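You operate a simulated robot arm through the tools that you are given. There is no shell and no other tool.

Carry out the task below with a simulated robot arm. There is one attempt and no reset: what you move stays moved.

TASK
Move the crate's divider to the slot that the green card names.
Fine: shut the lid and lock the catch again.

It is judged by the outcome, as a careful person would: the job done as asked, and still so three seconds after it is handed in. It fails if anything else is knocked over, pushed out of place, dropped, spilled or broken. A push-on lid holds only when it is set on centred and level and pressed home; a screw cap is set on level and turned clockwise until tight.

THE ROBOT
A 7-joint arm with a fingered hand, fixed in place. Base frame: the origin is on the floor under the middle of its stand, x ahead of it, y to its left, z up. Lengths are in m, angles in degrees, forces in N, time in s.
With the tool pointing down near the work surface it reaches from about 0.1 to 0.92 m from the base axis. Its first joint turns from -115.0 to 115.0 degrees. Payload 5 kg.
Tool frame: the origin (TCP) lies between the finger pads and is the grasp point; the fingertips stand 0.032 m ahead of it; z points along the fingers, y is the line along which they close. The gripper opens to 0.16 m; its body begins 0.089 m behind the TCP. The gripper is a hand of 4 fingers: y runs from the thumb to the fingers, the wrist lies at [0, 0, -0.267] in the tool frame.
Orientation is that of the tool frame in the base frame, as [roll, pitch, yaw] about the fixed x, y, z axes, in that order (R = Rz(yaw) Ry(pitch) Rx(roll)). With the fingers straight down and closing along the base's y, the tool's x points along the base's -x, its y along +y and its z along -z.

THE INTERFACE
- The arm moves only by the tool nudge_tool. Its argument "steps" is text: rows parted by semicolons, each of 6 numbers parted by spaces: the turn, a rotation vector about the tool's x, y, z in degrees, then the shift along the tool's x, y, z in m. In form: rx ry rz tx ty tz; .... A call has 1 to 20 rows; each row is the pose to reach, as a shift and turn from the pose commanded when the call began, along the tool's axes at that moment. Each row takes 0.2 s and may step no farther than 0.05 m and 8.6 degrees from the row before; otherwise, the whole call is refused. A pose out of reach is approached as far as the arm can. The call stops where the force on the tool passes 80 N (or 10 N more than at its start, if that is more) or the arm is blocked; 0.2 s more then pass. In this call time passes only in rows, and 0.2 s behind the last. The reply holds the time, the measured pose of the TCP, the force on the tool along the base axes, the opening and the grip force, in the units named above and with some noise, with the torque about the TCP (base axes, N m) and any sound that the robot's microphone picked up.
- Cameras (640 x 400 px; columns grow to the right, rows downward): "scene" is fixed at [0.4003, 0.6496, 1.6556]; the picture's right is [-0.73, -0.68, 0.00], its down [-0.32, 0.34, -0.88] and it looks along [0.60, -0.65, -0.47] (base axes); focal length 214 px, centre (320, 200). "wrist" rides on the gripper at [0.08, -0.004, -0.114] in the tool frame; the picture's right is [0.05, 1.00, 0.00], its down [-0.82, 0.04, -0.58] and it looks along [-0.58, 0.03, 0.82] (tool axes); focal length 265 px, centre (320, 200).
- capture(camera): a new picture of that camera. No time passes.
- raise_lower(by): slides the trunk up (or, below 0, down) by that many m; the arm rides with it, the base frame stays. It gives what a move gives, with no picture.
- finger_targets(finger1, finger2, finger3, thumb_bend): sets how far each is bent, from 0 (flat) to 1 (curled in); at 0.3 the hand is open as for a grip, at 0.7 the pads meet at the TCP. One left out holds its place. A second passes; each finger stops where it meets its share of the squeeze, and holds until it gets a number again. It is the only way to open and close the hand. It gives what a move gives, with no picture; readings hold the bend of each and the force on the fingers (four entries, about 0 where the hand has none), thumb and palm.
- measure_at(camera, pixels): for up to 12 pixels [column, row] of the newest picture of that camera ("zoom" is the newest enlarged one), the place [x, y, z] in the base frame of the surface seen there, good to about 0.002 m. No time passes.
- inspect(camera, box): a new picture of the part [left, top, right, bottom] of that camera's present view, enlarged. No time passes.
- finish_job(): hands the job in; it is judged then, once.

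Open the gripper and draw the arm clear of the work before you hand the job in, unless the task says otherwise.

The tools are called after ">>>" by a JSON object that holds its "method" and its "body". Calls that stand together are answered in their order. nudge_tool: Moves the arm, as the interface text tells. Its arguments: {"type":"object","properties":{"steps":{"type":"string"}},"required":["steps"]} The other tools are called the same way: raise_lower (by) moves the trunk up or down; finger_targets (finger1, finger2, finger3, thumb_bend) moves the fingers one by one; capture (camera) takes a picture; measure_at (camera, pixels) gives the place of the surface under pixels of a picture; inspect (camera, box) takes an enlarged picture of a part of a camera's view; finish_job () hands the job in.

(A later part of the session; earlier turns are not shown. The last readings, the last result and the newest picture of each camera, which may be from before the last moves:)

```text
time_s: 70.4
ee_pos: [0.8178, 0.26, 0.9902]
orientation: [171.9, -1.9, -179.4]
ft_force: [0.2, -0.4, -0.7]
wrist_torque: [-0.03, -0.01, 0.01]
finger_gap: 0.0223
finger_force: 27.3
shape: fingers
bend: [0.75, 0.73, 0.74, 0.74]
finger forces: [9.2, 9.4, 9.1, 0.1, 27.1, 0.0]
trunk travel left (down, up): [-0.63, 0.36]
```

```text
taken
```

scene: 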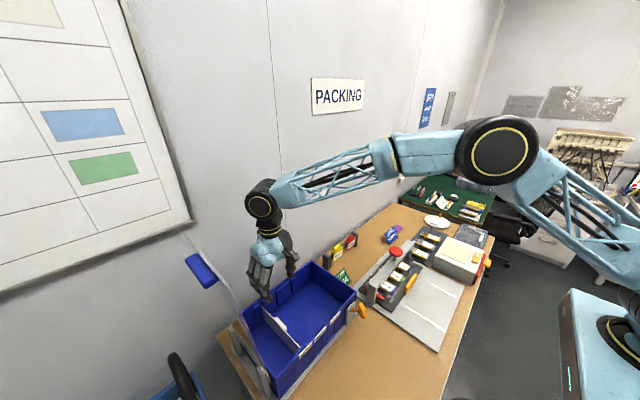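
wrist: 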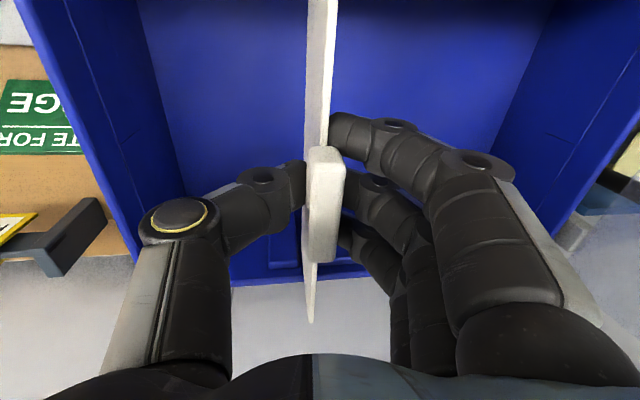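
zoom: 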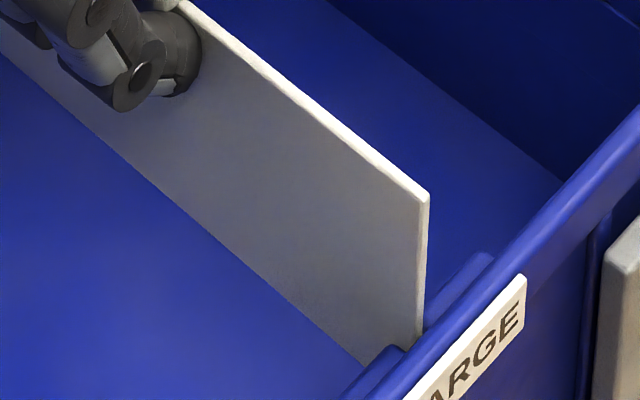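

The plate has entered between the pads with no force. I lower it another 0.07 m along vertical.

>>> {"method": "nudge_tool", "body": {"steps": "0 0 0 -0.0004 -0.0014 0.0099; 0 0 0 -0.0007 -0.0028 0.0198; 0 0 0 -0.001 -0.0042 0.0297; 0 0 0 -0.0014 -0.0056 0.0396; 0 0 0 -0.0017 -0.007 0.0495; 0 0 0 -0.0021 -0.0083 0.0593; 0 0 0 -0.0024 -0.0097 0.0692"}}

>>> {"method": "inspect", "body": {"camera": "scene", "box": [270, 270, 350, 330]}}

>>> {"method": "capture", "body": {"camera": "wrist"}}

```text
time_s: 72.0
ee_pos: [0.819, 0.2594, 0.9206]
orientation: [172.0, -1.9, -179.3]
ft_force: [-1.2, 0.4, -1.7]
wrist_torque: [0.04, 0.03, 0.02]
finger_gap: 0.0222
finger_force: 27.2
shape: fingers
bend: [0.75, 0.73, 0.74, 0.74]
finger forces: [9.4, 9.3, 8.9, 0.0, 27.1, 0.1]
trunk travel left (down, up): [-0.63, 0.36]
```

```text
6.67 times, centred on (310, 300) of scene
```

zoom: 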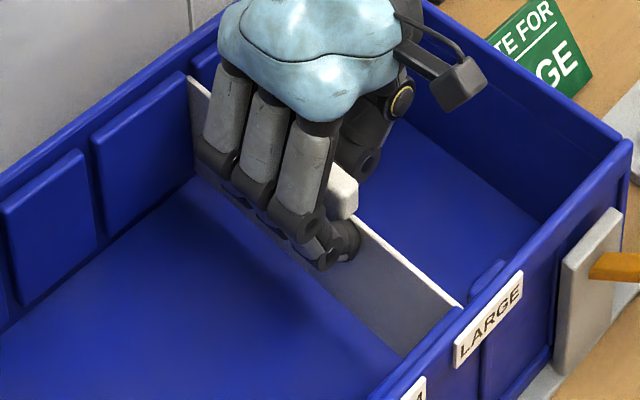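

```text
taken
```

wrist: 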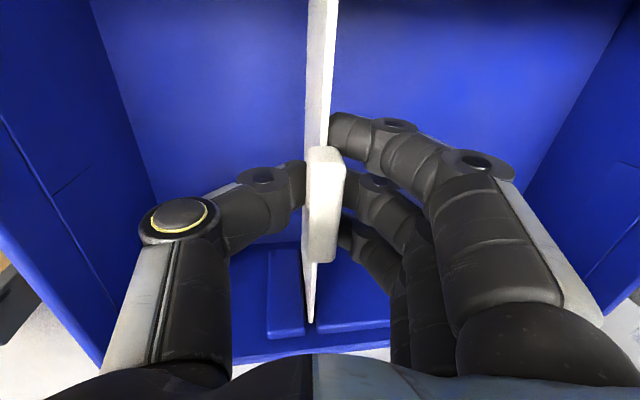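

The plate sits between the pads at both ends with no force. I lower in 4 mm steps until it touches the floor.

>>> {"method": "nudge_tool", "body": {"steps": "0 0 0 -0.0001 -0.0006 0.004; 0 0 0 -0.0003 -0.0011 0.0079; 0 0 0 -0.0004 -0.0015 0.0109; 0 0 0 -0.0005 -0.0018 0.0129"}}

>>> {"method": "capture", "body": {"camera": "wrist"}}

>>> {"method": "measure_at", "body": {"camera": "wrist", "pixels": [[328, 40], [333, 10], [330, 100], [312, 315], [314, 290], [320, 180]]}}

```text
time_s: 73.0
ee_pos: [0.8178, 0.2603, 0.9078]
orientation: [172.1, -1.7, -179.5]
ft_force: [0.2, 0.0, -1.5]
wrist_torque: [0.01, -0.02, 0.01]
finger_gap: 0.0223
finger_force: 27.8
shape: fingers
bend: [0.75, 0.73, 0.74, 0.74]
finger forces: [8.9, 9.3, 9.4, 0.0, 27.6, 0.1]
trunk travel left (down, up): [-0.63, 0.36]
```

```text
taken
```

wrist: 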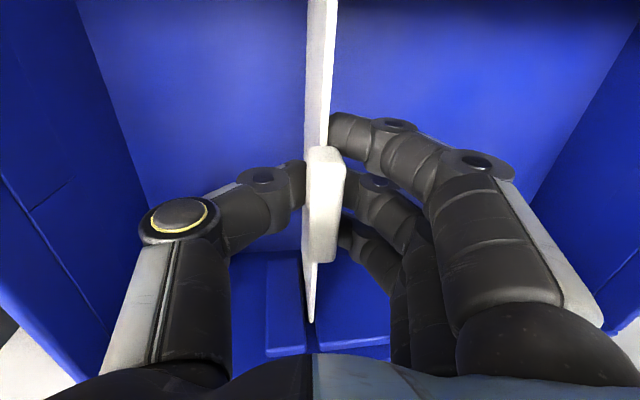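

```text
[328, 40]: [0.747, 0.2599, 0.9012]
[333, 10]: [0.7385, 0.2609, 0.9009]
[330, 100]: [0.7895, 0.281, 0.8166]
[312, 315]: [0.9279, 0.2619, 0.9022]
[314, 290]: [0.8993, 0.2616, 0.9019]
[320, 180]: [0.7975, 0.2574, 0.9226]
```

The plate's top is at z≈0.9015 versus 0.900 originally, so about 1–2 mm remain. I lower 3 mm more and watch for floor contact.

>>> {"method": "nudge_tool", "body": {"steps": "0 0 0 0 -0.0002 0.0015; 0 0 0 -0.0001 -0.0004 0.003"}}

```text
time_s: 73.6
ee_pos: [0.8188, 0.2584, 0.9071]
orientation: [172.0, -1.8, -179.4]
ft_force: [-0.6, 0.1, 5.4]
wrist_torque: [0.0, 0.05, -0.01]
finger_gap: 0.0223
finger_force: 28.3
shape: fingers
bend: [0.75, 0.73, 0.74, 0.74]
finger forces: [9.7, 9.2, 9.3, 0.1, 28.2, 0.0]
trunk travel left (down, up): [-0.63, 0.36]
```

The divider rests on the floor (5 N). I open the hand gently to release the tab.

>>> {"method": "finger_targets", "body": {"finger1": 0.62, "finger2": 0.62, "finger3": 0.62, "thumb_bend": 0.62}}

>>> {"method": "finger_targets", "body": {"finger1": 0.5, "finger2": 0.5, "finger3": 0.5, "thumb_bend": 0.5}}

>>> {"method": "capture", "body": {"camera": "wrist"}}

```text
time_s: 74.6
ee_pos: [0.8182, 0.2598, 0.9047]
orientation: [172.0, -1.7, -179.4]
ft_force: [-0.5, 1.1, 0.6]
wrist_torque: [-0.01, 0.0, 0.01]
finger_gap: 0.0457
finger_force: 0.2
shape: fingers
bend: [0.62, 0.62, 0.62, 0.62]
finger forces: [0.0, 0.0, 0.0, 0.0, 0.0, 0.0]
trunk travel left (down, up): [-0.63, 0.36]
```

```text
time_s: 75.6
ee_pos: [0.8185, 0.2598, 0.9052]
orientation: [172.1, -1.8, -179.4]
ft_force: [-0.3, -0.3, 0.0]
wrist_torque: [0.0, 0.01, 0.0]
finger_gap: 0.0904
finger_force: 0.0
shape: fingers
bend: [0.5, 0.5, 0.5, 0.5]
finger forces: [0.1, 0.0, 0.0, 0.1, 0.0, 0.1]
trunk travel left (down, up): [-0.63, 0.36]
```

```text
taken
```

wrist: 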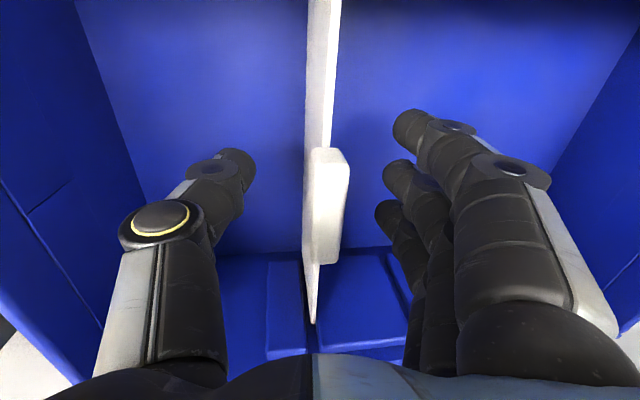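

The tab is free and the divider stands in the LARGE slot. I withdraw straight up, then un-tilt the hand.

>>> {"method": "nudge_tool", "body": {"steps": "0 0 0 0.001 0.0042 -0.0297; 0 0 0 0.0021 0.0083 -0.0593; 0 0 0 0.0035 0.0139 -0.0989; 2 -0.47 0.1 0.0049 0.0195 -0.1385; 4 -0.94 0.2 0.0063 0.025 -0.178; 6 -1.4 0.3 0.0077 0.0306 -0.2176; 8 -1.87 0.4 0.0084 0.0334 -0.2374"}}

>>> {"method": "capture", "body": {"camera": "wrist"}}

>>> {"method": "inspect", "body": {"camera": "scene", "box": [220, 240, 370, 400]}}

```text
time_s: 77.2
ee_pos: [0.8191, 0.2594, 1.1449]
orientation: [180.0, 0.0, 180.0]
ft_force: [-0.9, -0.2, 0.2]
wrist_torque: [0.02, -0.03, 0.01]
finger_gap: 0.0905
finger_force: 0.0
shape: fingers
bend: [0.5, 0.5, 0.5, 0.5]
finger forces: [0.1, 0.0, 0.0, 0.1, 0.1, 0.0]
trunk travel left (down, up): [-0.63, 0.36]
```

```text
taken
```

wrist: 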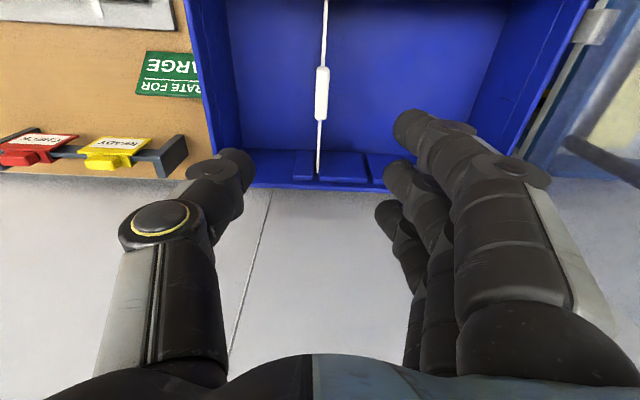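

```text
2.50 times, centred on (295, 320) of scene
```

zoom: 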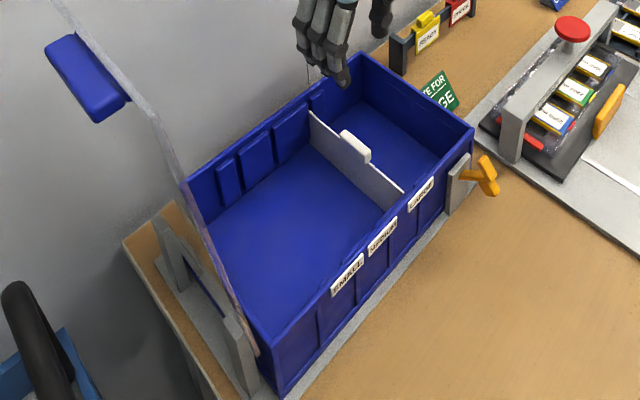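

The divider stands upright at LARGE. Now the lid: I yaw the hand by 90° in place, then raise the trunk 0.27 m for reach.

>>> {"method": "nudge_tool", "body": {"steps": "0 0 -8.2 0.003 0 0; 0 0 -16.4 0.006 0 0; 0 0 -24.6 0.009 0 0; 0 0 -32.8 0.012 0 0; 0 0 -41 0.015 0 0; 0 0 -49.2 0.018 0 0; 0 0 -57.4 0.021 0 0; 0 0 -65.6 0.024 0 0; 0 0 -73.8 0.027 0 0; 0 0 -82 0.03 0 0; 0 0 -90 0.03 0 0"}}

>>> {"method": "raise_lower", "body": {"by": 0.27}}

>>> {"method": "capture", "body": {"camera": "wrist"}}

```text
time_s: 79.6
ee_pos: [0.789, 0.2594, 1.1433]
orientation: [180.0, 0.0, -89.8]
ft_force: [-0.1, 0.1, 0.1]
wrist_torque: [0.0, -0.02, 0.02]
finger_gap: 0.0907
finger_force: 0.1
shape: fingers
bend: [0.5, 0.5, 0.5, 0.5]
finger forces: [0.0, 0.0, 0.0, 0.1, 0.0, 0.1]
trunk travel left (down, up): [-0.63, 0.36]
```

```text
time_s: 82.4
ee_pos: [0.787, 0.2599, 1.4134]
orientation: [-179.9, 0.1, -89.8]
ft_force: [-0.3, 0.1, 0.5]
wrist_torque: [0.0, 0.0, 0.03]
finger_gap: 0.0904
finger_force: 0.0
shape: fingers
bend: [0.5, 0.5, 0.5, 0.5]
finger forces: [0.0, 0.0, 0.0, 0.0, 0.0, 0.1]
trunk travel left (down, up): [-0.9, 0.09]
```

```text
taken
```

wrist: 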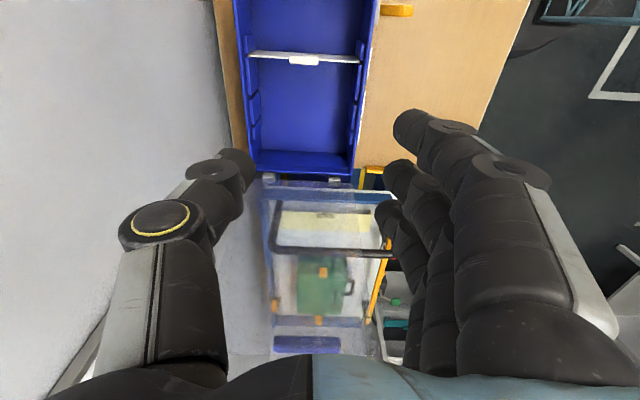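

The lid shows as a clear sheet ahead with the handle at about (308,345). I measure it, and pre-shape the hand: finger1 flat (out of the way), finger2 and thumb at 0.4.

>>> {"method": "measure_at", "body": {"camera": "wrist", "pixels": [[308, 340], [308, 350], [280, 345], [335, 345], [308, 330], [300, 250], [330, 180], [270, 185], [308, 337]]}}

>>> {"method": "finger_targets", "body": {"finger1": 0.0, "finger2": 0.38, "finger3": 0.3, "thumb_bend": 0.38}}

```text
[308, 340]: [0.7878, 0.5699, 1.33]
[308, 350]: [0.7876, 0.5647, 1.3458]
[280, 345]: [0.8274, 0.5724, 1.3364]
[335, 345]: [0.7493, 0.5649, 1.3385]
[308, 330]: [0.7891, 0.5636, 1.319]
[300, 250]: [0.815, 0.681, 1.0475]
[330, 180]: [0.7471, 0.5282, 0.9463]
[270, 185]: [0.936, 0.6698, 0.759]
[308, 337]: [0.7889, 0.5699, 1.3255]
```

```text
time_s: 83.4
ee_pos: [0.7883, 0.2596, 1.4147]
orientation: [-180.0, 0.0, -89.9]
ft_force: [0.5, -0.5, 0.1]
wrist_torque: [0.0, 0.0, 0.04]
finger_gap: 0.191
finger_force: 0.0
shape: fingers
bend: [0.0, 0.38, 0.3, 0.38]
finger forces: [0.1, 0.0, 0.1, 0.0, 0.0, 0.0]
trunk travel left (down, up): [-0.9, 0.09]
```

Handle centre is about (y 0.577, z 1.33) with the lid still at ~95°. I move over it at the present height (tips 3 cm above the lid's edge).

>>> {"method": "nudge_tool", "body": {"steps": "0 0 0 -0.045 0 0; 0 0 0 -0.09 0 0; 0 0 0 -0.135 0 0; 0 0 0 -0.18 0 0; 0 0 0 -0.225 0 0; 0 0 0 -0.27 0 0; 0 0 0 -0.30 0 0; 0 0 0 -0.318 0 0"}}

>>> {"method": "capture", "body": {"camera": "wrist"}}

>>> {"method": "inspect", "body": {"camera": "scene", "box": [120, 140, 300, 320]}}

```text
time_s: 85.2
ee_pos: [0.7863, 0.5802, 1.4148]
orientation: [180.0, -0.1, -90.0]
ft_force: [0.2, 0.6, 0.1]
wrist_torque: [-0.03, 0.01, 0.0]
finger_gap: 0.1913
finger_force: 0.1
shape: fingers
bend: [0.0, 0.38, 0.3, 0.38]
finger forces: [0.0, 0.1, 0.0, 0.1, 0.0, 0.2]
trunk travel left (down, up): [-0.9, 0.09]
```

```text
taken
```

wrist: 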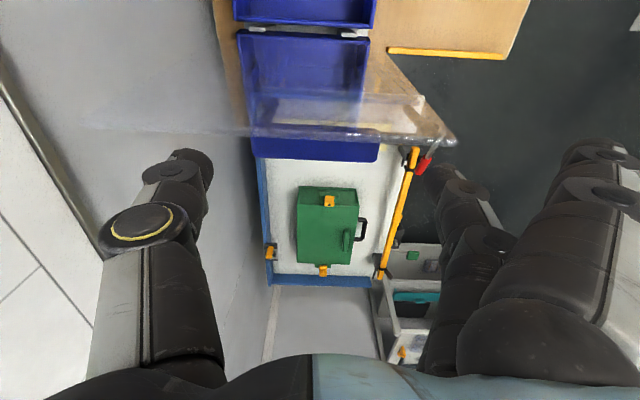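

```text
2.22 times, centred on (210, 230) of scene
```

zoom: 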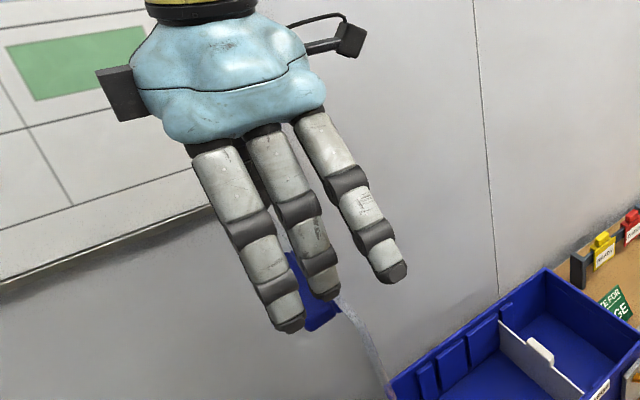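

I measure handle, lid edge and fingertips from here before lowering astride the handle.

>>> {"method": "measure_at", "body": {"camera": "wrist", "pixels": [[315, 145], [315, 158], [256, 148], [374, 152], [300, 133], [400, 137], [440, 140], [205, 165], [440, 175], [435, 190], [180, 160]]}}

```text
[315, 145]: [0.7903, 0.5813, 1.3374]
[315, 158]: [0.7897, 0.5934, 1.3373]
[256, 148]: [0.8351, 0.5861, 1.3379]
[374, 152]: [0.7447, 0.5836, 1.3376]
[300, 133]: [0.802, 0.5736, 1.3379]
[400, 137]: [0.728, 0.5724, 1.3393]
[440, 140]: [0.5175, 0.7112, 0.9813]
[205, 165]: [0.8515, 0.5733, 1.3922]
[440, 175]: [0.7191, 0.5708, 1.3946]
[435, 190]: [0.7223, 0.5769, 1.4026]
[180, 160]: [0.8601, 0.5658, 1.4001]
```

The handle's top is at z 1.3375, y≈0.575–0.595 (lid at ~96°). I centre on it and lower so thumb and finger2 stand at its two ends.

>>> {"method": "nudge_tool", "body": {"steps": "0 0 0 -0.007 -0.003 0.01; 0 0 0 -0.007 -0.003 0.03; 0 0 0 -0.007 -0.003 0.05; 0 0 0 -0.007 -0.003 0.065"}}

>>> {"method": "capture", "body": {"camera": "wrist"}}

>>> {"method": "inspect", "body": {"camera": "scene", "box": [140, 180, 260, 310]}}

```text
time_s: 86.2
ee_pos: [0.7901, 0.5852, 1.3496]
orientation: [180.0, -0.1, -89.9]
ft_force: [0.0, 0.2, -1.3]
wrist_torque: [-0.01, 0.03, 0.06]
finger_gap: 0.1915
finger_force: 0.4
shape: fingers
bend: [0.0, 0.38, 0.3, 0.38]
finger forces: [0.1, 0.1, 0.1, 0.0, 0.7, 0.0]
trunk travel left (down, up): [-0.9, 0.09]
```

```text
taken
```

wrist: 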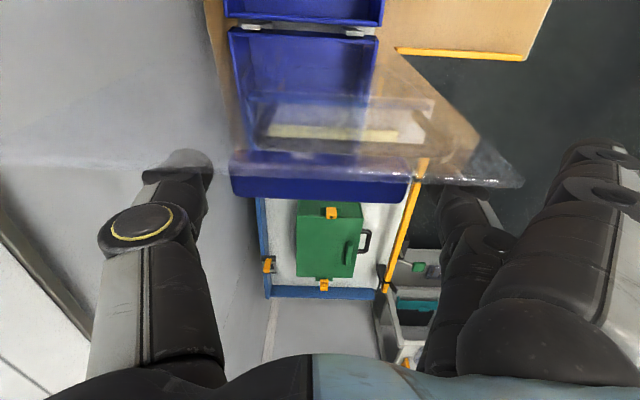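

```text
3.08 times, centred on (200, 245) of scene
```

zoom: 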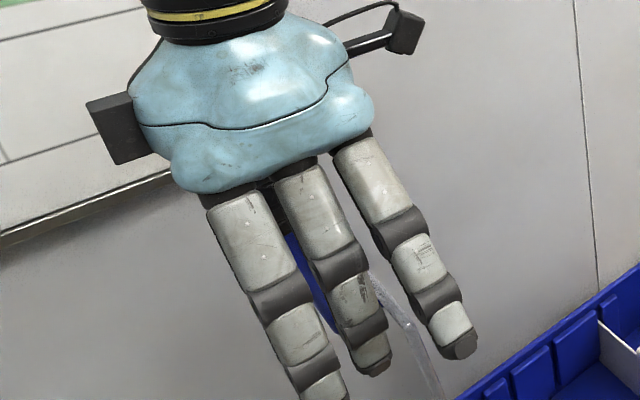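

The thumb just brushes the lid (0.7 N). I close thumb and finger2 on the handle's ends now.

>>> {"method": "finger_targets", "body": {"finger2": 0.62, "thumb_bend": 0.62}}

>>> {"method": "capture", "body": {"camera": "wrist"}}

```text
time_s: 87.2
ee_pos: [0.7931, 0.5851, 1.3491]
orientation: [-180.0, 0.0, -89.9]
ft_force: [19.8, -0.4, 3.6]
wrist_torque: [-0.04, -0.37, 0.03]
finger_gap: 0.1736
finger_force: 16.9
shape: fingers
bend: [0.0, 0.45, 0.3, 0.53]
finger forces: [0.0, 6.9, 0.1, 0.0, 26.4, 0.0]
trunk travel left (down, up): [-0.9, 0.09]
```

```text
taken
```

wrist: 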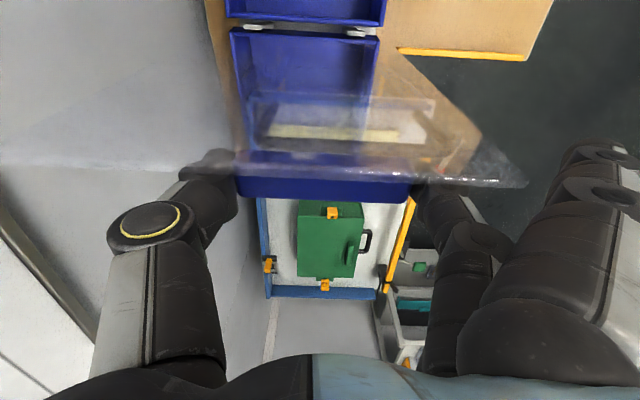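

Grip is like before (26 N thumb, 7 N finger2). I swing the lid back along the same arc, first from 96° to about 84°.

>>> {"method": "nudge_tool", "body": {"steps": "0 0 0 0.0167 -0.0015 -0.0022; 0 0 0 0.0335 -0.0015 -0.0036; 0 0 0 0.0572 -0.0015 -0.0044; 0 0 0 0.0808 -0.0015 -0.0038"}}

>>> {"method": "capture", "body": {"camera": "wrist"}}

>>> {"method": "capture", "body": {"camera": "scene"}}

```text
time_s: 88.2
ee_pos: [0.7941, 0.5036, 1.3517]
orientation: [179.8, 0.0, -90.0]
ft_force: [11.5, 0.0, -1.9]
wrist_torque: [0.23, -0.23, -0.31]
finger_gap: 0.1723
finger_force: 15.2
shape: fingers
bend: [0.0, 0.45, 0.3, 0.53]
finger forces: [0.0, 9.0, 0.0, 0.0, 20.4, 0.1]
trunk travel left (down, up): [-0.9, 0.09]
```

```text
taken
```

wrist: 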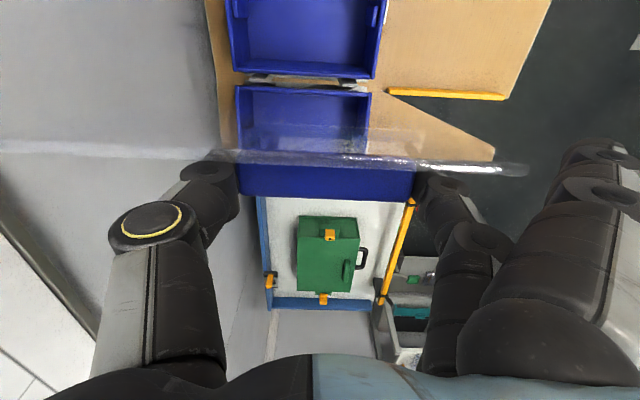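

```text
taken
```

scene: 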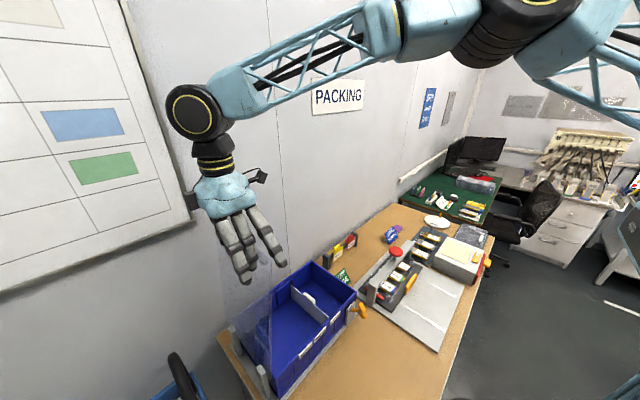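

The lid follows with low forces. I continue down the arc to about 42°.

>>> {"method": "nudge_tool", "body": {"steps": "0 0 0 0.0471 0 0.0055; 0 0 0 0.093 0 0.0168; 0 0 0 0.1372 0 0.0336; 0 0 0 0.1791 0 0.0557"}}

>>> {"method": "capture", "body": {"camera": "wrist"}}

```text
time_s: 89.2
ee_pos: [0.7941, 0.3268, 1.2961]
orientation: [179.8, 0.0, -89.9]
ft_force: [8.5, 1.8, -3.4]
wrist_torque: [0.22, -0.16, -0.29]
finger_gap: 0.171
finger_force: 15.1
shape: fingers
bend: [0.0, 0.44, 0.3, 0.54]
finger forces: [0.0, 9.6, 0.1, 0.0, 20.6, 0.0]
trunk travel left (down, up): [-0.9, 0.09]
```

```text
taken
```

wrist: 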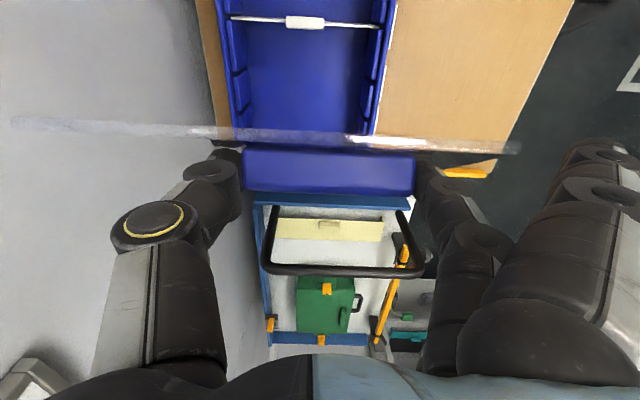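

At ~56° the grip is steady. I continue to about 28°.

>>> {"method": "nudge_tool", "body": {"steps": "0 0 0 0.0388 0 0.0269; 0 0 0 0.0741 0 0.0585; 0 0 0 0.1053 0 0.0939; 0 0 0 0.1319 0 0.1331"}}

>>> {"method": "capture", "body": {"camera": "wrist"}}

>>> {"method": "inspect", "body": {"camera": "scene", "box": [220, 180, 400, 380]}}

```text
time_s: 90.2
ee_pos: [0.7947, 0.1935, 1.1632]
orientation: [179.9, -0.1, -89.9]
ft_force: [9.5, 8.1, -6.6]
wrist_torque: [0.29, -0.19, 0.0]
finger_gap: 0.171
finger_force: 15.9
shape: fingers
bend: [0.0, 0.44, 0.3, 0.53]
finger forces: [0.0, 9.2, 0.0, 0.1, 22.2, 0.0]
trunk travel left (down, up): [-0.9, 0.09]
```

```text
taken
```

wrist: 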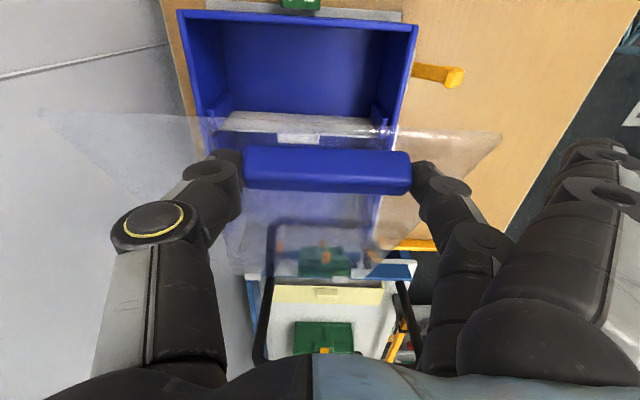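

```text
2.00 times, centred on (310, 280) of scene
```

zoom: 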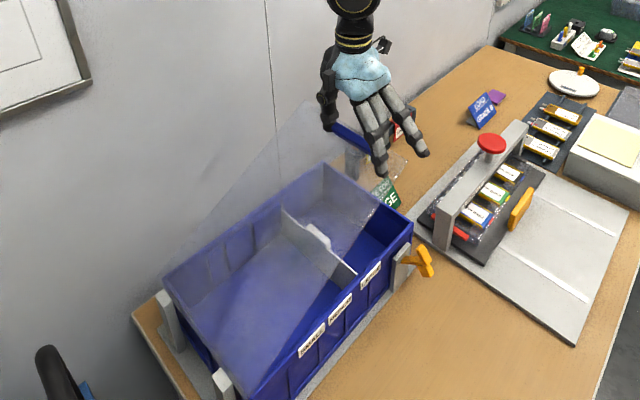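

Lid at ~28°, steady. I continue to about 7°.

>>> {"method": "nudge_tool", "body": {"steps": "0 0 0 0.0217 0 0.042; 0 0 0 0.038 0 0.0864; 0 0 0 0.0434 0 0.1094; 0 0 0 0.0488 0 0.1324"}}

>>> {"method": "capture", "body": {"camera": "wrist"}}

>>> {"method": "inspect", "body": {"camera": "scene", "box": [220, 200, 400, 380]}}

```text
time_s: 91.2
ee_pos: [0.7936, 0.1455, 1.0292]
orientation: [180.0, 0.0, -89.9]
ft_force: [12.0, 7.2, -2.6]
wrist_torque: [0.3, -0.17, -0.12]
finger_gap: 0.1716
finger_force: 14.5
shape: fingers
bend: [0.0, 0.44, 0.3, 0.53]
finger forces: [0.0, 8.6, 0.1, 0.0, 20.6, 0.1]
trunk travel left (down, up): [-0.9, 0.09]
```

```text
taken
```

wrist: 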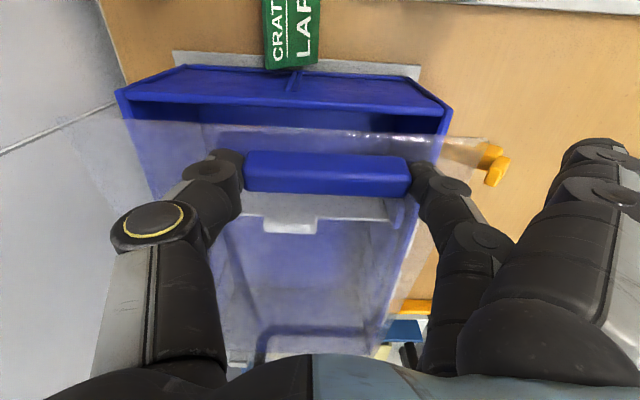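

```text
2.22 times, centred on (310, 290) of scene
```

zoom: 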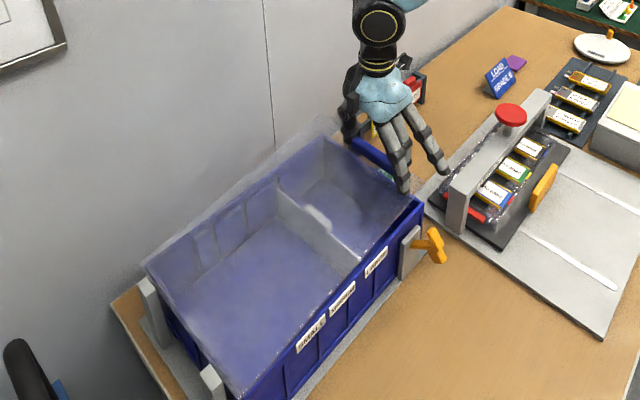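

Nearly closed (7°). I set it down the last few degrees in small steps, watching for contact.

>>> {"method": "nudge_tool", "body": {"steps": "0 0 0 0.0018 0 0.012; 0 0 0 0.0034 0 0.0235; 0 0 0 0.0041 0 0.031; 0 0 0 0.0046 0 0.037; 0 0 0 0.0049 0 0.042; 0 0 0 0.0052 0 0.046"}}

>>> {"method": "capture", "body": {"camera": "wrist"}}

>>> {"method": "inspect", "body": {"camera": "scene", "box": [300, 230, 400, 330]}}

```text
time_s: 92.6
ee_pos: [0.7935, 0.1403, 0.9849]
orientation: [-179.9, 0.0, -90.0]
ft_force: [15.6, 5.7, 3.1]
wrist_torque: [0.25, -0.3, -0.13]
finger_gap: 0.1724
finger_force: 15.3
shape: fingers
bend: [0.0, 0.45, 0.3, 0.53]
finger forces: [0.0, 7.5, 0.0, 0.0, 23.3, 0.1]
trunk travel left (down, up): [-0.9, 0.09]
```

```text
taken
```

wrist: 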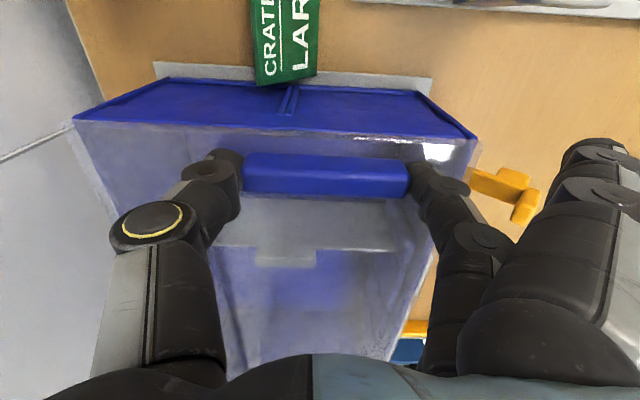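

```text
4.00 times, centred on (350, 280) of scene
```

zoom: 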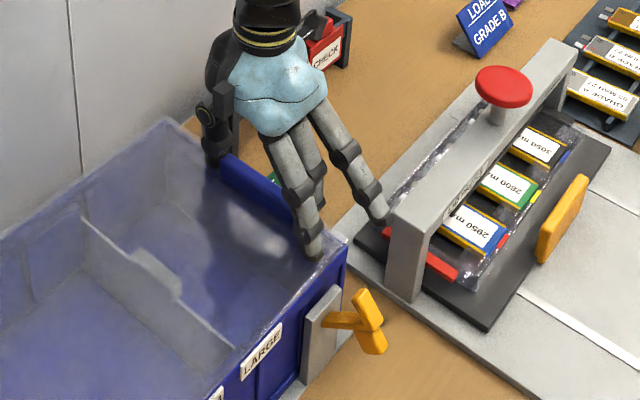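

The lid looks shut (first +3 N contact). I press 2 mm more and measure the handle's top height against the original 0.969.

>>> {"method": "nudge_tool", "body": {"steps": "0 0 0 0 0 0.0015; 0 0 0 0 0 0.003"}}

>>> {"method": "capture", "body": {"camera": "wrist"}}

>>> {"method": "measure_at", "body": {"camera": "wrist", "pixels": [[325, 170], [260, 168], [390, 175], [325, 185], [325, 145], [325, 139], [440, 145], [100, 120], [325, 150]]}}

```text
time_s: 93.2
ee_pos: [0.7934, 0.1397, 0.9837]
orientation: [-179.9, -0.1, -89.9]
ft_force: [15.0, 4.9, 18.6]
wrist_torque: [0.25, -0.21, -0.1]
finger_gap: 0.172
finger_force: 17.7
shape: fingers
bend: [0.0, 0.45, 0.3, 0.53]
finger forces: [0.0, 12.0, 0.0, 0.1, 22.9, 0.1]
trunk travel left (down, up): [-0.9, 0.09]
```

```text
taken
```

wrist: 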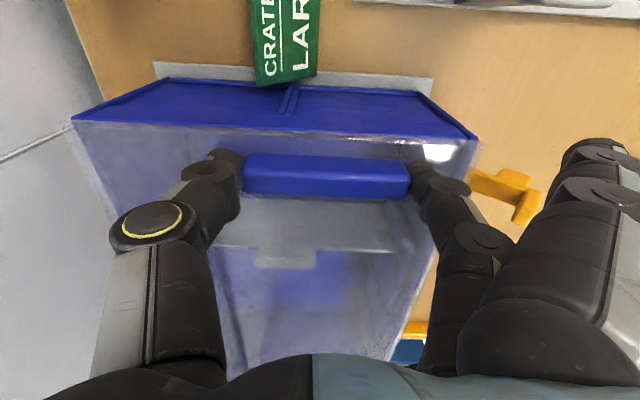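

```text
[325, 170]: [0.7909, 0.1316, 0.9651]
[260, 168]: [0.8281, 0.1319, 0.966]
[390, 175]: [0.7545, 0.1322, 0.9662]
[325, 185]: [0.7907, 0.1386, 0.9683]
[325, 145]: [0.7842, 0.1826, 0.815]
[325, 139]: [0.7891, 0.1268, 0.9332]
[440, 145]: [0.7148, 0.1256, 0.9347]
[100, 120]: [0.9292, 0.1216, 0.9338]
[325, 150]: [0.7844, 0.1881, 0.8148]
```

Handle top reads 0.968, same as originally, with 19 N resisting: the lid is shut. I release the handle and raise the hand.

>>> {"method": "finger_targets", "body": {"finger2": 0.38, "thumb_bend": 0.38}}

>>> {"method": "nudge_tool", "body": {"steps": "0 0 0 0 0 -0.04; 0 0 0 0 0 -0.08; 0 0 0 0 0 -0.12"}}

>>> {"method": "capture", "body": {"camera": "wrist"}}

>>> {"method": "inspect", "body": {"camera": "scene", "box": [220, 220, 400, 400]}}

```text
time_s: 94.2
ee_pos: [0.792, 0.1386, 0.9821]
orientation: [180.0, 0.1, -89.9]
ft_force: [-0.2, -0.1, -0.1]
wrist_torque: [0.0, -0.04, 0.01]
finger_gap: 0.1911
finger_force: 0.3
shape: fingers
bend: [0.0, 0.38, 0.3, 0.38]
finger forces: [0.1, 0.0, 0.0, 0.1, 0.2, 0.0]
trunk travel left (down, up): [-0.9, 0.09]
```

```text
time_s: 95.0
ee_pos: [0.7899, 0.1372, 1.1047]
orientation: [180.0, 0.0, -90.1]
ft_force: [0.5, 0.5, -0.4]
wrist_torque: [0.02, -0.07, -0.02]
finger_gap: 0.1915
finger_force: 0.1
shape: fingers
bend: [0.0, 0.38, 0.3, 0.38]
finger forces: [0.0, 0.0, 0.0, 0.0, 0.0, 0.1]
trunk travel left (down, up): [-0.9, 0.09]
```

```text
taken
```

wrist: 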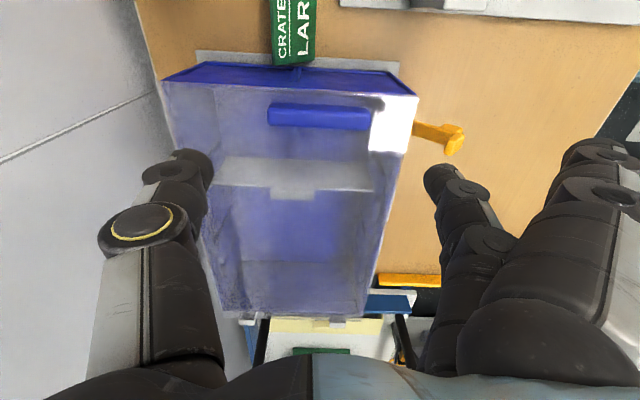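

```text
2.22 times, centred on (310, 310) of scene
```

zoom: 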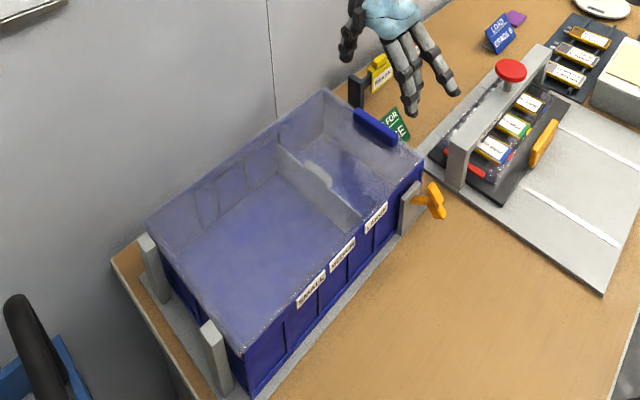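

The lid is down and the divider shows at LARGE through it. Next the catch: I turn the hand back to close along y and bring it to the robot side at about (0.50, 0.17, 1.15).

>>> {"method": "nudge_tool", "body": {"steps": "0 0 8.2 -0.003 0.0264 -0.02; 0 0 16.4 -0.006 0.0527 -0.03; 0 0 24.6 -0.009 0.079 -0.045; 0 0 32.8 -0.012 0.1055 -0.045; 0 0 41 -0.015 0.132 -0.045; 0 0 49.2 -0.018 0.158 -0.045; 0 0 57.4 -0.021 0.1845 -0.045; 0 0 65.6 -0.024 0.211 -0.045; 0 0 73.8 -0.027 0.237 -0.045; 0 0 82 -0.03 0.264 -0.045; 0 0 90 -0.033 0.29 -0.045"}}

>>> {"method": "finger_targets", "body": {"finger1": 0.5, "finger2": 0.52, "finger3": 1.0, "thumb_bend": 0.52}}

>>> {"method": "capture", "body": {"camera": "wrist"}}

>>> {"method": "capture", "body": {"camera": "scene"}}

```text
time_s: 97.4
ee_pos: [0.499, 0.1714, 1.1475]
orientation: [-179.9, 0.0, 180.0]
ft_force: [-0.2, -0.2, 0.4]
wrist_torque: [0.03, -0.02, 0.01]
finger_gap: 0.1915
finger_force: 0.1
shape: fingers
bend: [0.0, 0.38, 0.3, 0.38]
finger forces: [0.1, 0.0, 0.0, 0.0, 0.1, 0.0]
trunk travel left (down, up): [-0.9, 0.09]
```

```text
time_s: 98.4
ee_pos: [0.5012, 0.1711, 1.1487]
orientation: [-180.0, 0.0, -180.0]
ft_force: [-0.3, -0.2, 0.5]
wrist_torque: [0.02, 0.01, 0.01]
finger_gap: 0.0881
finger_force: 0.1
shape: fingers
bend: [0.5, 0.52, 1.0, 0.52]
finger forces: [0.0, 0.0, 0.1, 0.0, 0.1, 0.1]
trunk travel left (down, up): [-0.9, 0.09]
```

```text
taken
```

wrist: 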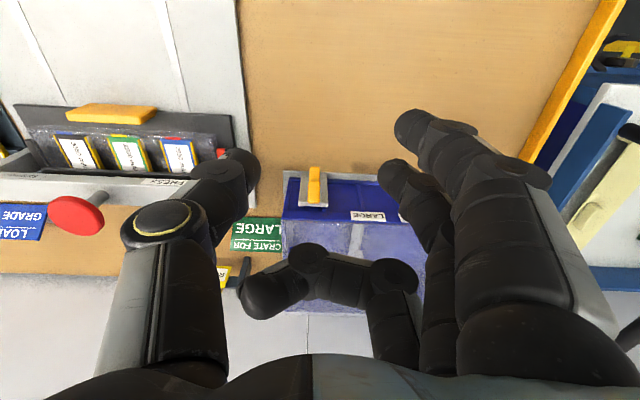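

```text
taken
```

scene: 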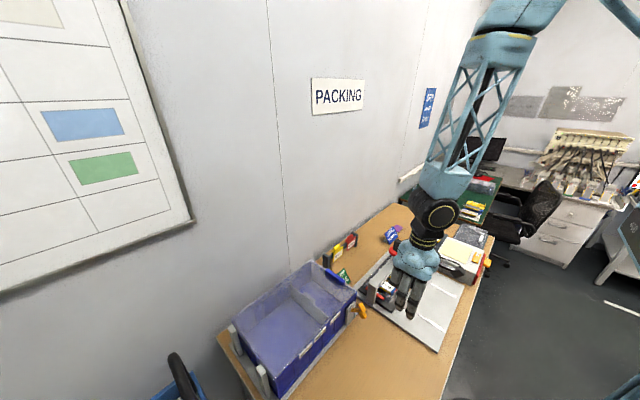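

The lever shows at wrist (313,185). I measure its pose before planning the re-grip.

>>> {"method": "inspect", "body": {"camera": "wrist", "box": [280, 150, 350, 220]}}

>>> {"method": "measure_at", "body": {"camera": "wrist", "pixels": [[314, 170], [314, 176], [314, 182], [314, 188], [314, 195], [313, 202], [320, 195], [322, 200], [308, 202]]}}

```text
5.71 times, centred on (315, 185) of wrist
```

zoom: 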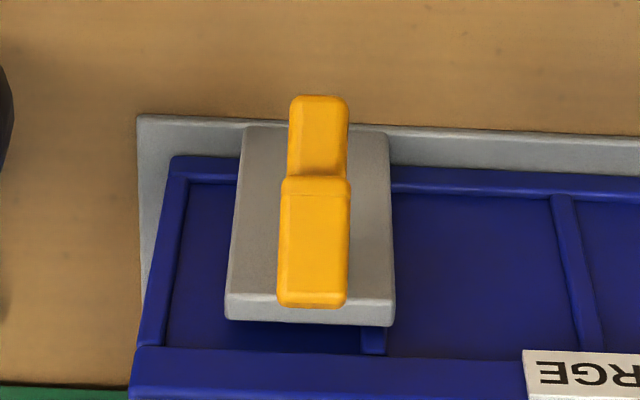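

```text
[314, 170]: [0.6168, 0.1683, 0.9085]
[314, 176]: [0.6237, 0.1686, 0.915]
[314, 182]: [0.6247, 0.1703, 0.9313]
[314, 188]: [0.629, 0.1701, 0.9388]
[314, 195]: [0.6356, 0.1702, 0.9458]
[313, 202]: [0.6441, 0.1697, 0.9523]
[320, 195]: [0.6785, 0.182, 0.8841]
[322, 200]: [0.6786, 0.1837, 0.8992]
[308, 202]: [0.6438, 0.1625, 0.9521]
```

The lever is still at ~47–48° as I left it. I tilt the hand to the same 48° and move to a stand-off 8 cm behind the old grip pose.

>>> {"method": "nudge_tool", "body": {"steps": "0 -8 0 -0.0074 0 0.03; 0 -16 0 -0.0149 0 0.06; 0 -24 0 -0.0223 0 0.09; 0 -32 0 -0.0297 0 0.12; 0 -40 0 -0.0372 0 0.15; 0 -48 0 -0.0446 -0.001 0.1805"}}

>>> {"method": "capture", "body": {"camera": "wrist"}}

>>> {"method": "inspect", "body": {"camera": "scene", "box": [310, 220, 430, 340]}}

```text
time_s: 99.8
ee_pos: [0.5473, 0.1729, 0.9686]
orientation: [179.8, 48.2, -180.0]
ft_force: [-0.3, 0.0, 0.6]
wrist_torque: [-0.03, -0.01, -0.01]
finger_gap: 0.0879
finger_force: 0.1
shape: fingers
bend: [0.5, 0.52, 1.0, 0.52]
finger forces: [0.1, 0.0, 0.1, 0.1, 0.0, 0.0]
trunk travel left (down, up): [-0.9, 0.09]
```

```text
taken
```

wrist: 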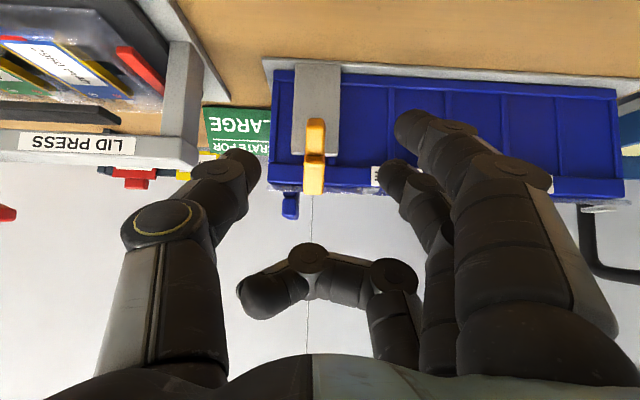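

```text
3.33 times, centred on (370, 280) of scene
```

zoom: 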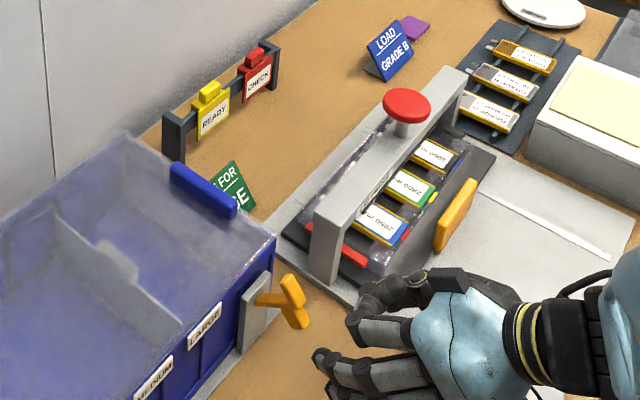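

Pose reached and clear. I advance 79 mm along the hand's axis so thumb and finger2 straddle the tab as before.

>>> {"method": "nudge_tool", "body": {"steps": "0 0 0 0.0005 -0.001 0.03; 0 0 0 0.001 -0.001 0.055; 0 0 0 0.001 -0.001 0.079"}}

>>> {"method": "capture", "body": {"camera": "wrist"}}

>>> {"method": "inspect", "body": {"camera": "scene", "box": [320, 260, 400, 340]}}

```text
time_s: 100.6
ee_pos: [0.6057, 0.172, 0.9143]
orientation: [180.0, 48.0, -179.8]
ft_force: [0.1, -0.1, 0.2]
wrist_torque: [-0.01, 0.03, 0.02]
finger_gap: 0.0879
finger_force: 0.1
shape: fingers
bend: [0.5, 0.52, 1.0, 0.52]
finger forces: [0.0, 0.0, 0.1, 0.0, 0.0, 0.0]
trunk travel left (down, up): [-0.9, 0.09]
```

```text
taken
```

wrist: 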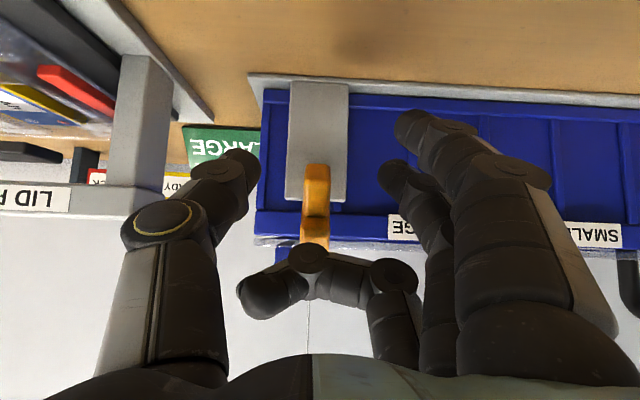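

```text
5.00 times, centred on (360, 300) of scene
```

zoom: 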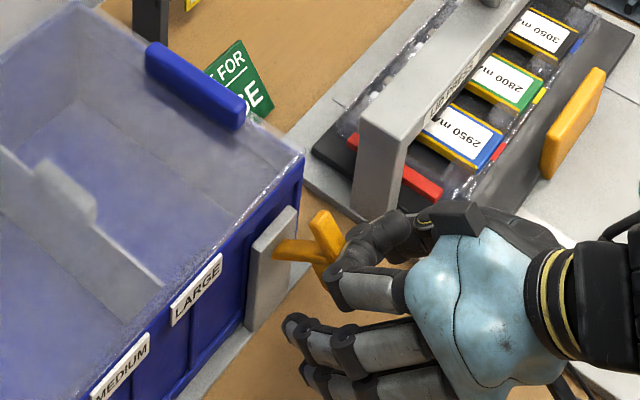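

The view matches the one at release (tab at wrist (316,185) between thumb and finger2). I close thumb and finger2 on the tab.

>>> {"method": "finger_targets", "body": {"finger2": 0.8, "thumb_bend": 0.8}}

>>> {"method": "capture", "body": {"camera": "wrist"}}

```text
time_s: 101.6
ee_pos: [0.6073, 0.1699, 0.9143]
orientation: [180.0, 48.1, -180.0]
ft_force: [14.4, -15.9, -3.5]
wrist_torque: [-0.22, -0.16, -0.18]
finger_gap: 0.0595
finger_force: 14.5
shape: fingers
bend: [0.5, 0.71, 1.0, 0.69]
finger forces: [0.0, 6.1, 0.0, 0.0, 23.2, 0.1]
trunk travel left (down, up): [-0.9, 0.09]
```

```text
taken
```

wrist: 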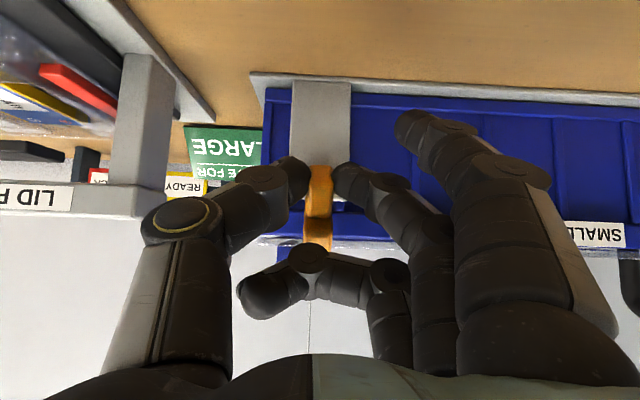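

Good pinch again. I swing the lever back toward the lid along the reverse arc, 32° first.

>>> {"method": "nudge_tool", "body": {"steps": "0 4 0 -0.0049 0 -0.0014; 0 8 0 -0.00996 0 -0.0025; 0 12 0 -0.015 0 -0.0032; 0 16 0 -0.0202 0 -0.0036; 0 20 0 -0.0253 0 -0.0036; 0 24 0 -0.0305 0 -0.0033; 0 28 0 -0.0356 0 -0.0026; 0 32 0 -0.0406 0 -0.0016"}}

>>> {"method": "capture", "body": {"camera": "wrist"}}

>>> {"method": "inspect", "body": {"camera": "scene", "box": [320, 260, 400, 340]}}

```text
time_s: 103.4
ee_pos: [0.6304, 0.1687, 0.9457]
orientation: [179.9, 16.0, -179.8]
ft_force: [-7.8, -17.8, 7.2]
wrist_torque: [-0.25, 0.17, -0.08]
finger_gap: 0.0582
finger_force: 19.2
shape: fingers
bend: [0.5, 0.72, 1.0, 0.71]
finger forces: [0.1, 10.8, 0.0, 0.0, 27.3, 0.1]
trunk travel left (down, up): [-0.9, 0.09]
```

```text
taken
```

wrist: 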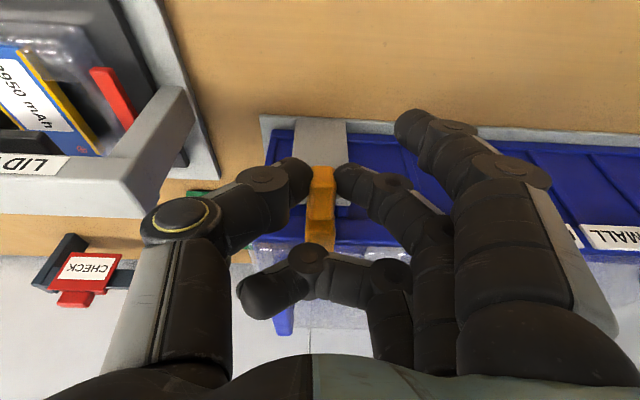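

```text
5.00 times, centred on (360, 300) of scene
```

zoom: 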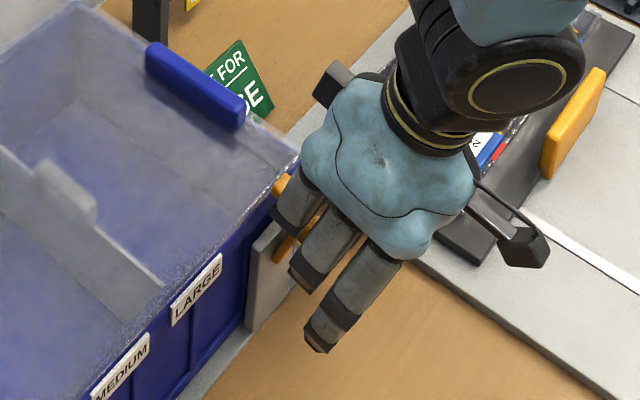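

Going well (pose mirrors the outward swing at 16°). I complete the last 16° to seat the hook on the lid.

>>> {"method": "nudge_tool", "body": {"steps": "0 4 0 -0.0049 0 -0.0014; 0 8 0 -0.00996 0 -0.0025; 0 12 0 -0.015 0 -0.0032; 0 16 0 -0.0202 0 -0.0036"}}

>>> {"method": "capture", "body": {"camera": "wrist"}}

>>> {"method": "inspect", "body": {"camera": "scene", "box": [320, 260, 400, 340]}}

```text
time_s: 104.4
ee_pos: [0.6483, 0.1684, 0.955]
orientation: [179.9, 0.0, -179.9]
ft_force: [-11.7, -18.0, 18.7]
wrist_torque: [-0.34, 0.25, -0.02]
finger_gap: 0.058
finger_force: 21.4
shape: fingers
bend: [0.5, 0.72, 1.0, 0.72]
finger forces: [0.0, 11.7, 0.0, 0.0, 30.3, 0.0]
trunk travel left (down, up): [-0.9, 0.09]
```

```text
taken
```

wrist: 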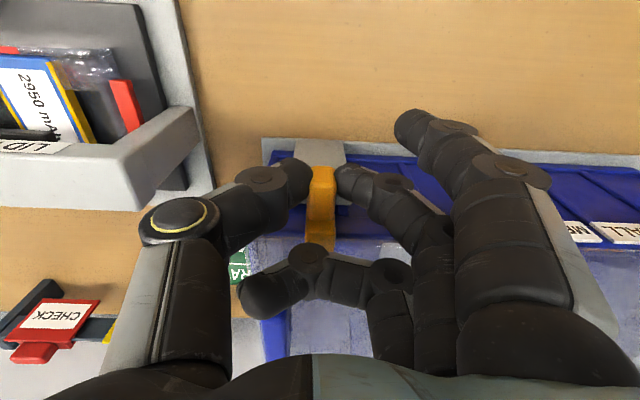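

```text
5.00 times, centred on (360, 300) of scene
```

zoom: 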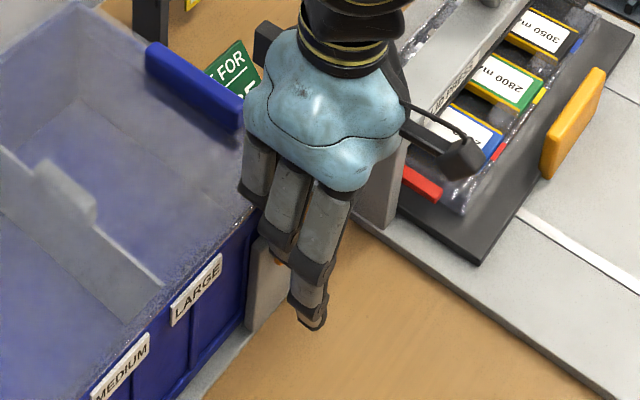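

The lever is back at about its original angle with resistance building (+19 N). I measure hook and tab to compare with the original locked positions (hook top z 0.957 out to x≈0.70, tab top z 0.947).

>>> {"method": "inspect", "body": {"camera": "wrist", "box": [270, 140, 380, 260]}}

>>> {"method": "measure_at", "body": {"camera": "wrist", "pixels": [[321, 172], [321, 185], [321, 200], [320, 210], [320, 220], [320, 230], [320, 240], [318, 243]]}}

```text
3.33 times, centred on (325, 200) of wrist
```

zoom: 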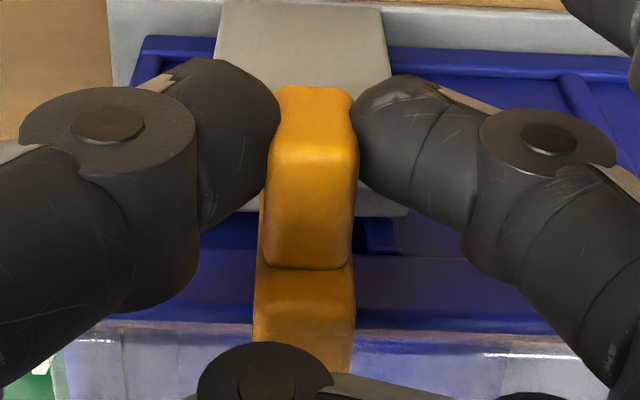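

```text
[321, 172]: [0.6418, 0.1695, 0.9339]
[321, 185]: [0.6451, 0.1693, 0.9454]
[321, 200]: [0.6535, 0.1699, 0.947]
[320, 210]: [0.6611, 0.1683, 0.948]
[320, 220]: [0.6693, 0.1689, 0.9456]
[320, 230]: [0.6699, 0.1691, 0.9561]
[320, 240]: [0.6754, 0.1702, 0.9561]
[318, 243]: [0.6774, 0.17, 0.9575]
```

Positions match the locked state within a couple of millimetres. I add a slight 3° over-travel to make sure the hook is pressed home.

>>> {"method": "nudge_tool", "body": {"steps": "0 1.5 0 -0.0019 0 -0.0006; 0 3 0 -0.0037 0 -0.0011"}}

>>> {"method": "measure_at", "body": {"camera": "wrist", "pixels": [[321, 172], [321, 185], [321, 200], [320, 210], [320, 230], [320, 240]]}}

```text
time_s: 105.0
ee_pos: [0.6503, 0.168, 0.9562]
orientation: [179.9, -3.1, -179.8]
ft_force: [-19.9, -17.2, 10.1]
wrist_torque: [-0.33, 0.34, -0.05]
finger_gap: 0.0586
finger_force: 19.0
shape: fingers
bend: [0.5, 0.72, 1.0, 0.72]
finger forces: [0.1, 9.8, 0.0, 0.1, 27.4, 0.0]
trunk travel left (down, up): [-0.9, 0.09]
```

```text
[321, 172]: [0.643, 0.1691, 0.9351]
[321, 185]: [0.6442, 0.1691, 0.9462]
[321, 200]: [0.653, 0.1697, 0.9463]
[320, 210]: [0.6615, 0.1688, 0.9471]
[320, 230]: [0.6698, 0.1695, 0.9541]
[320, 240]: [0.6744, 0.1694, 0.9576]
```

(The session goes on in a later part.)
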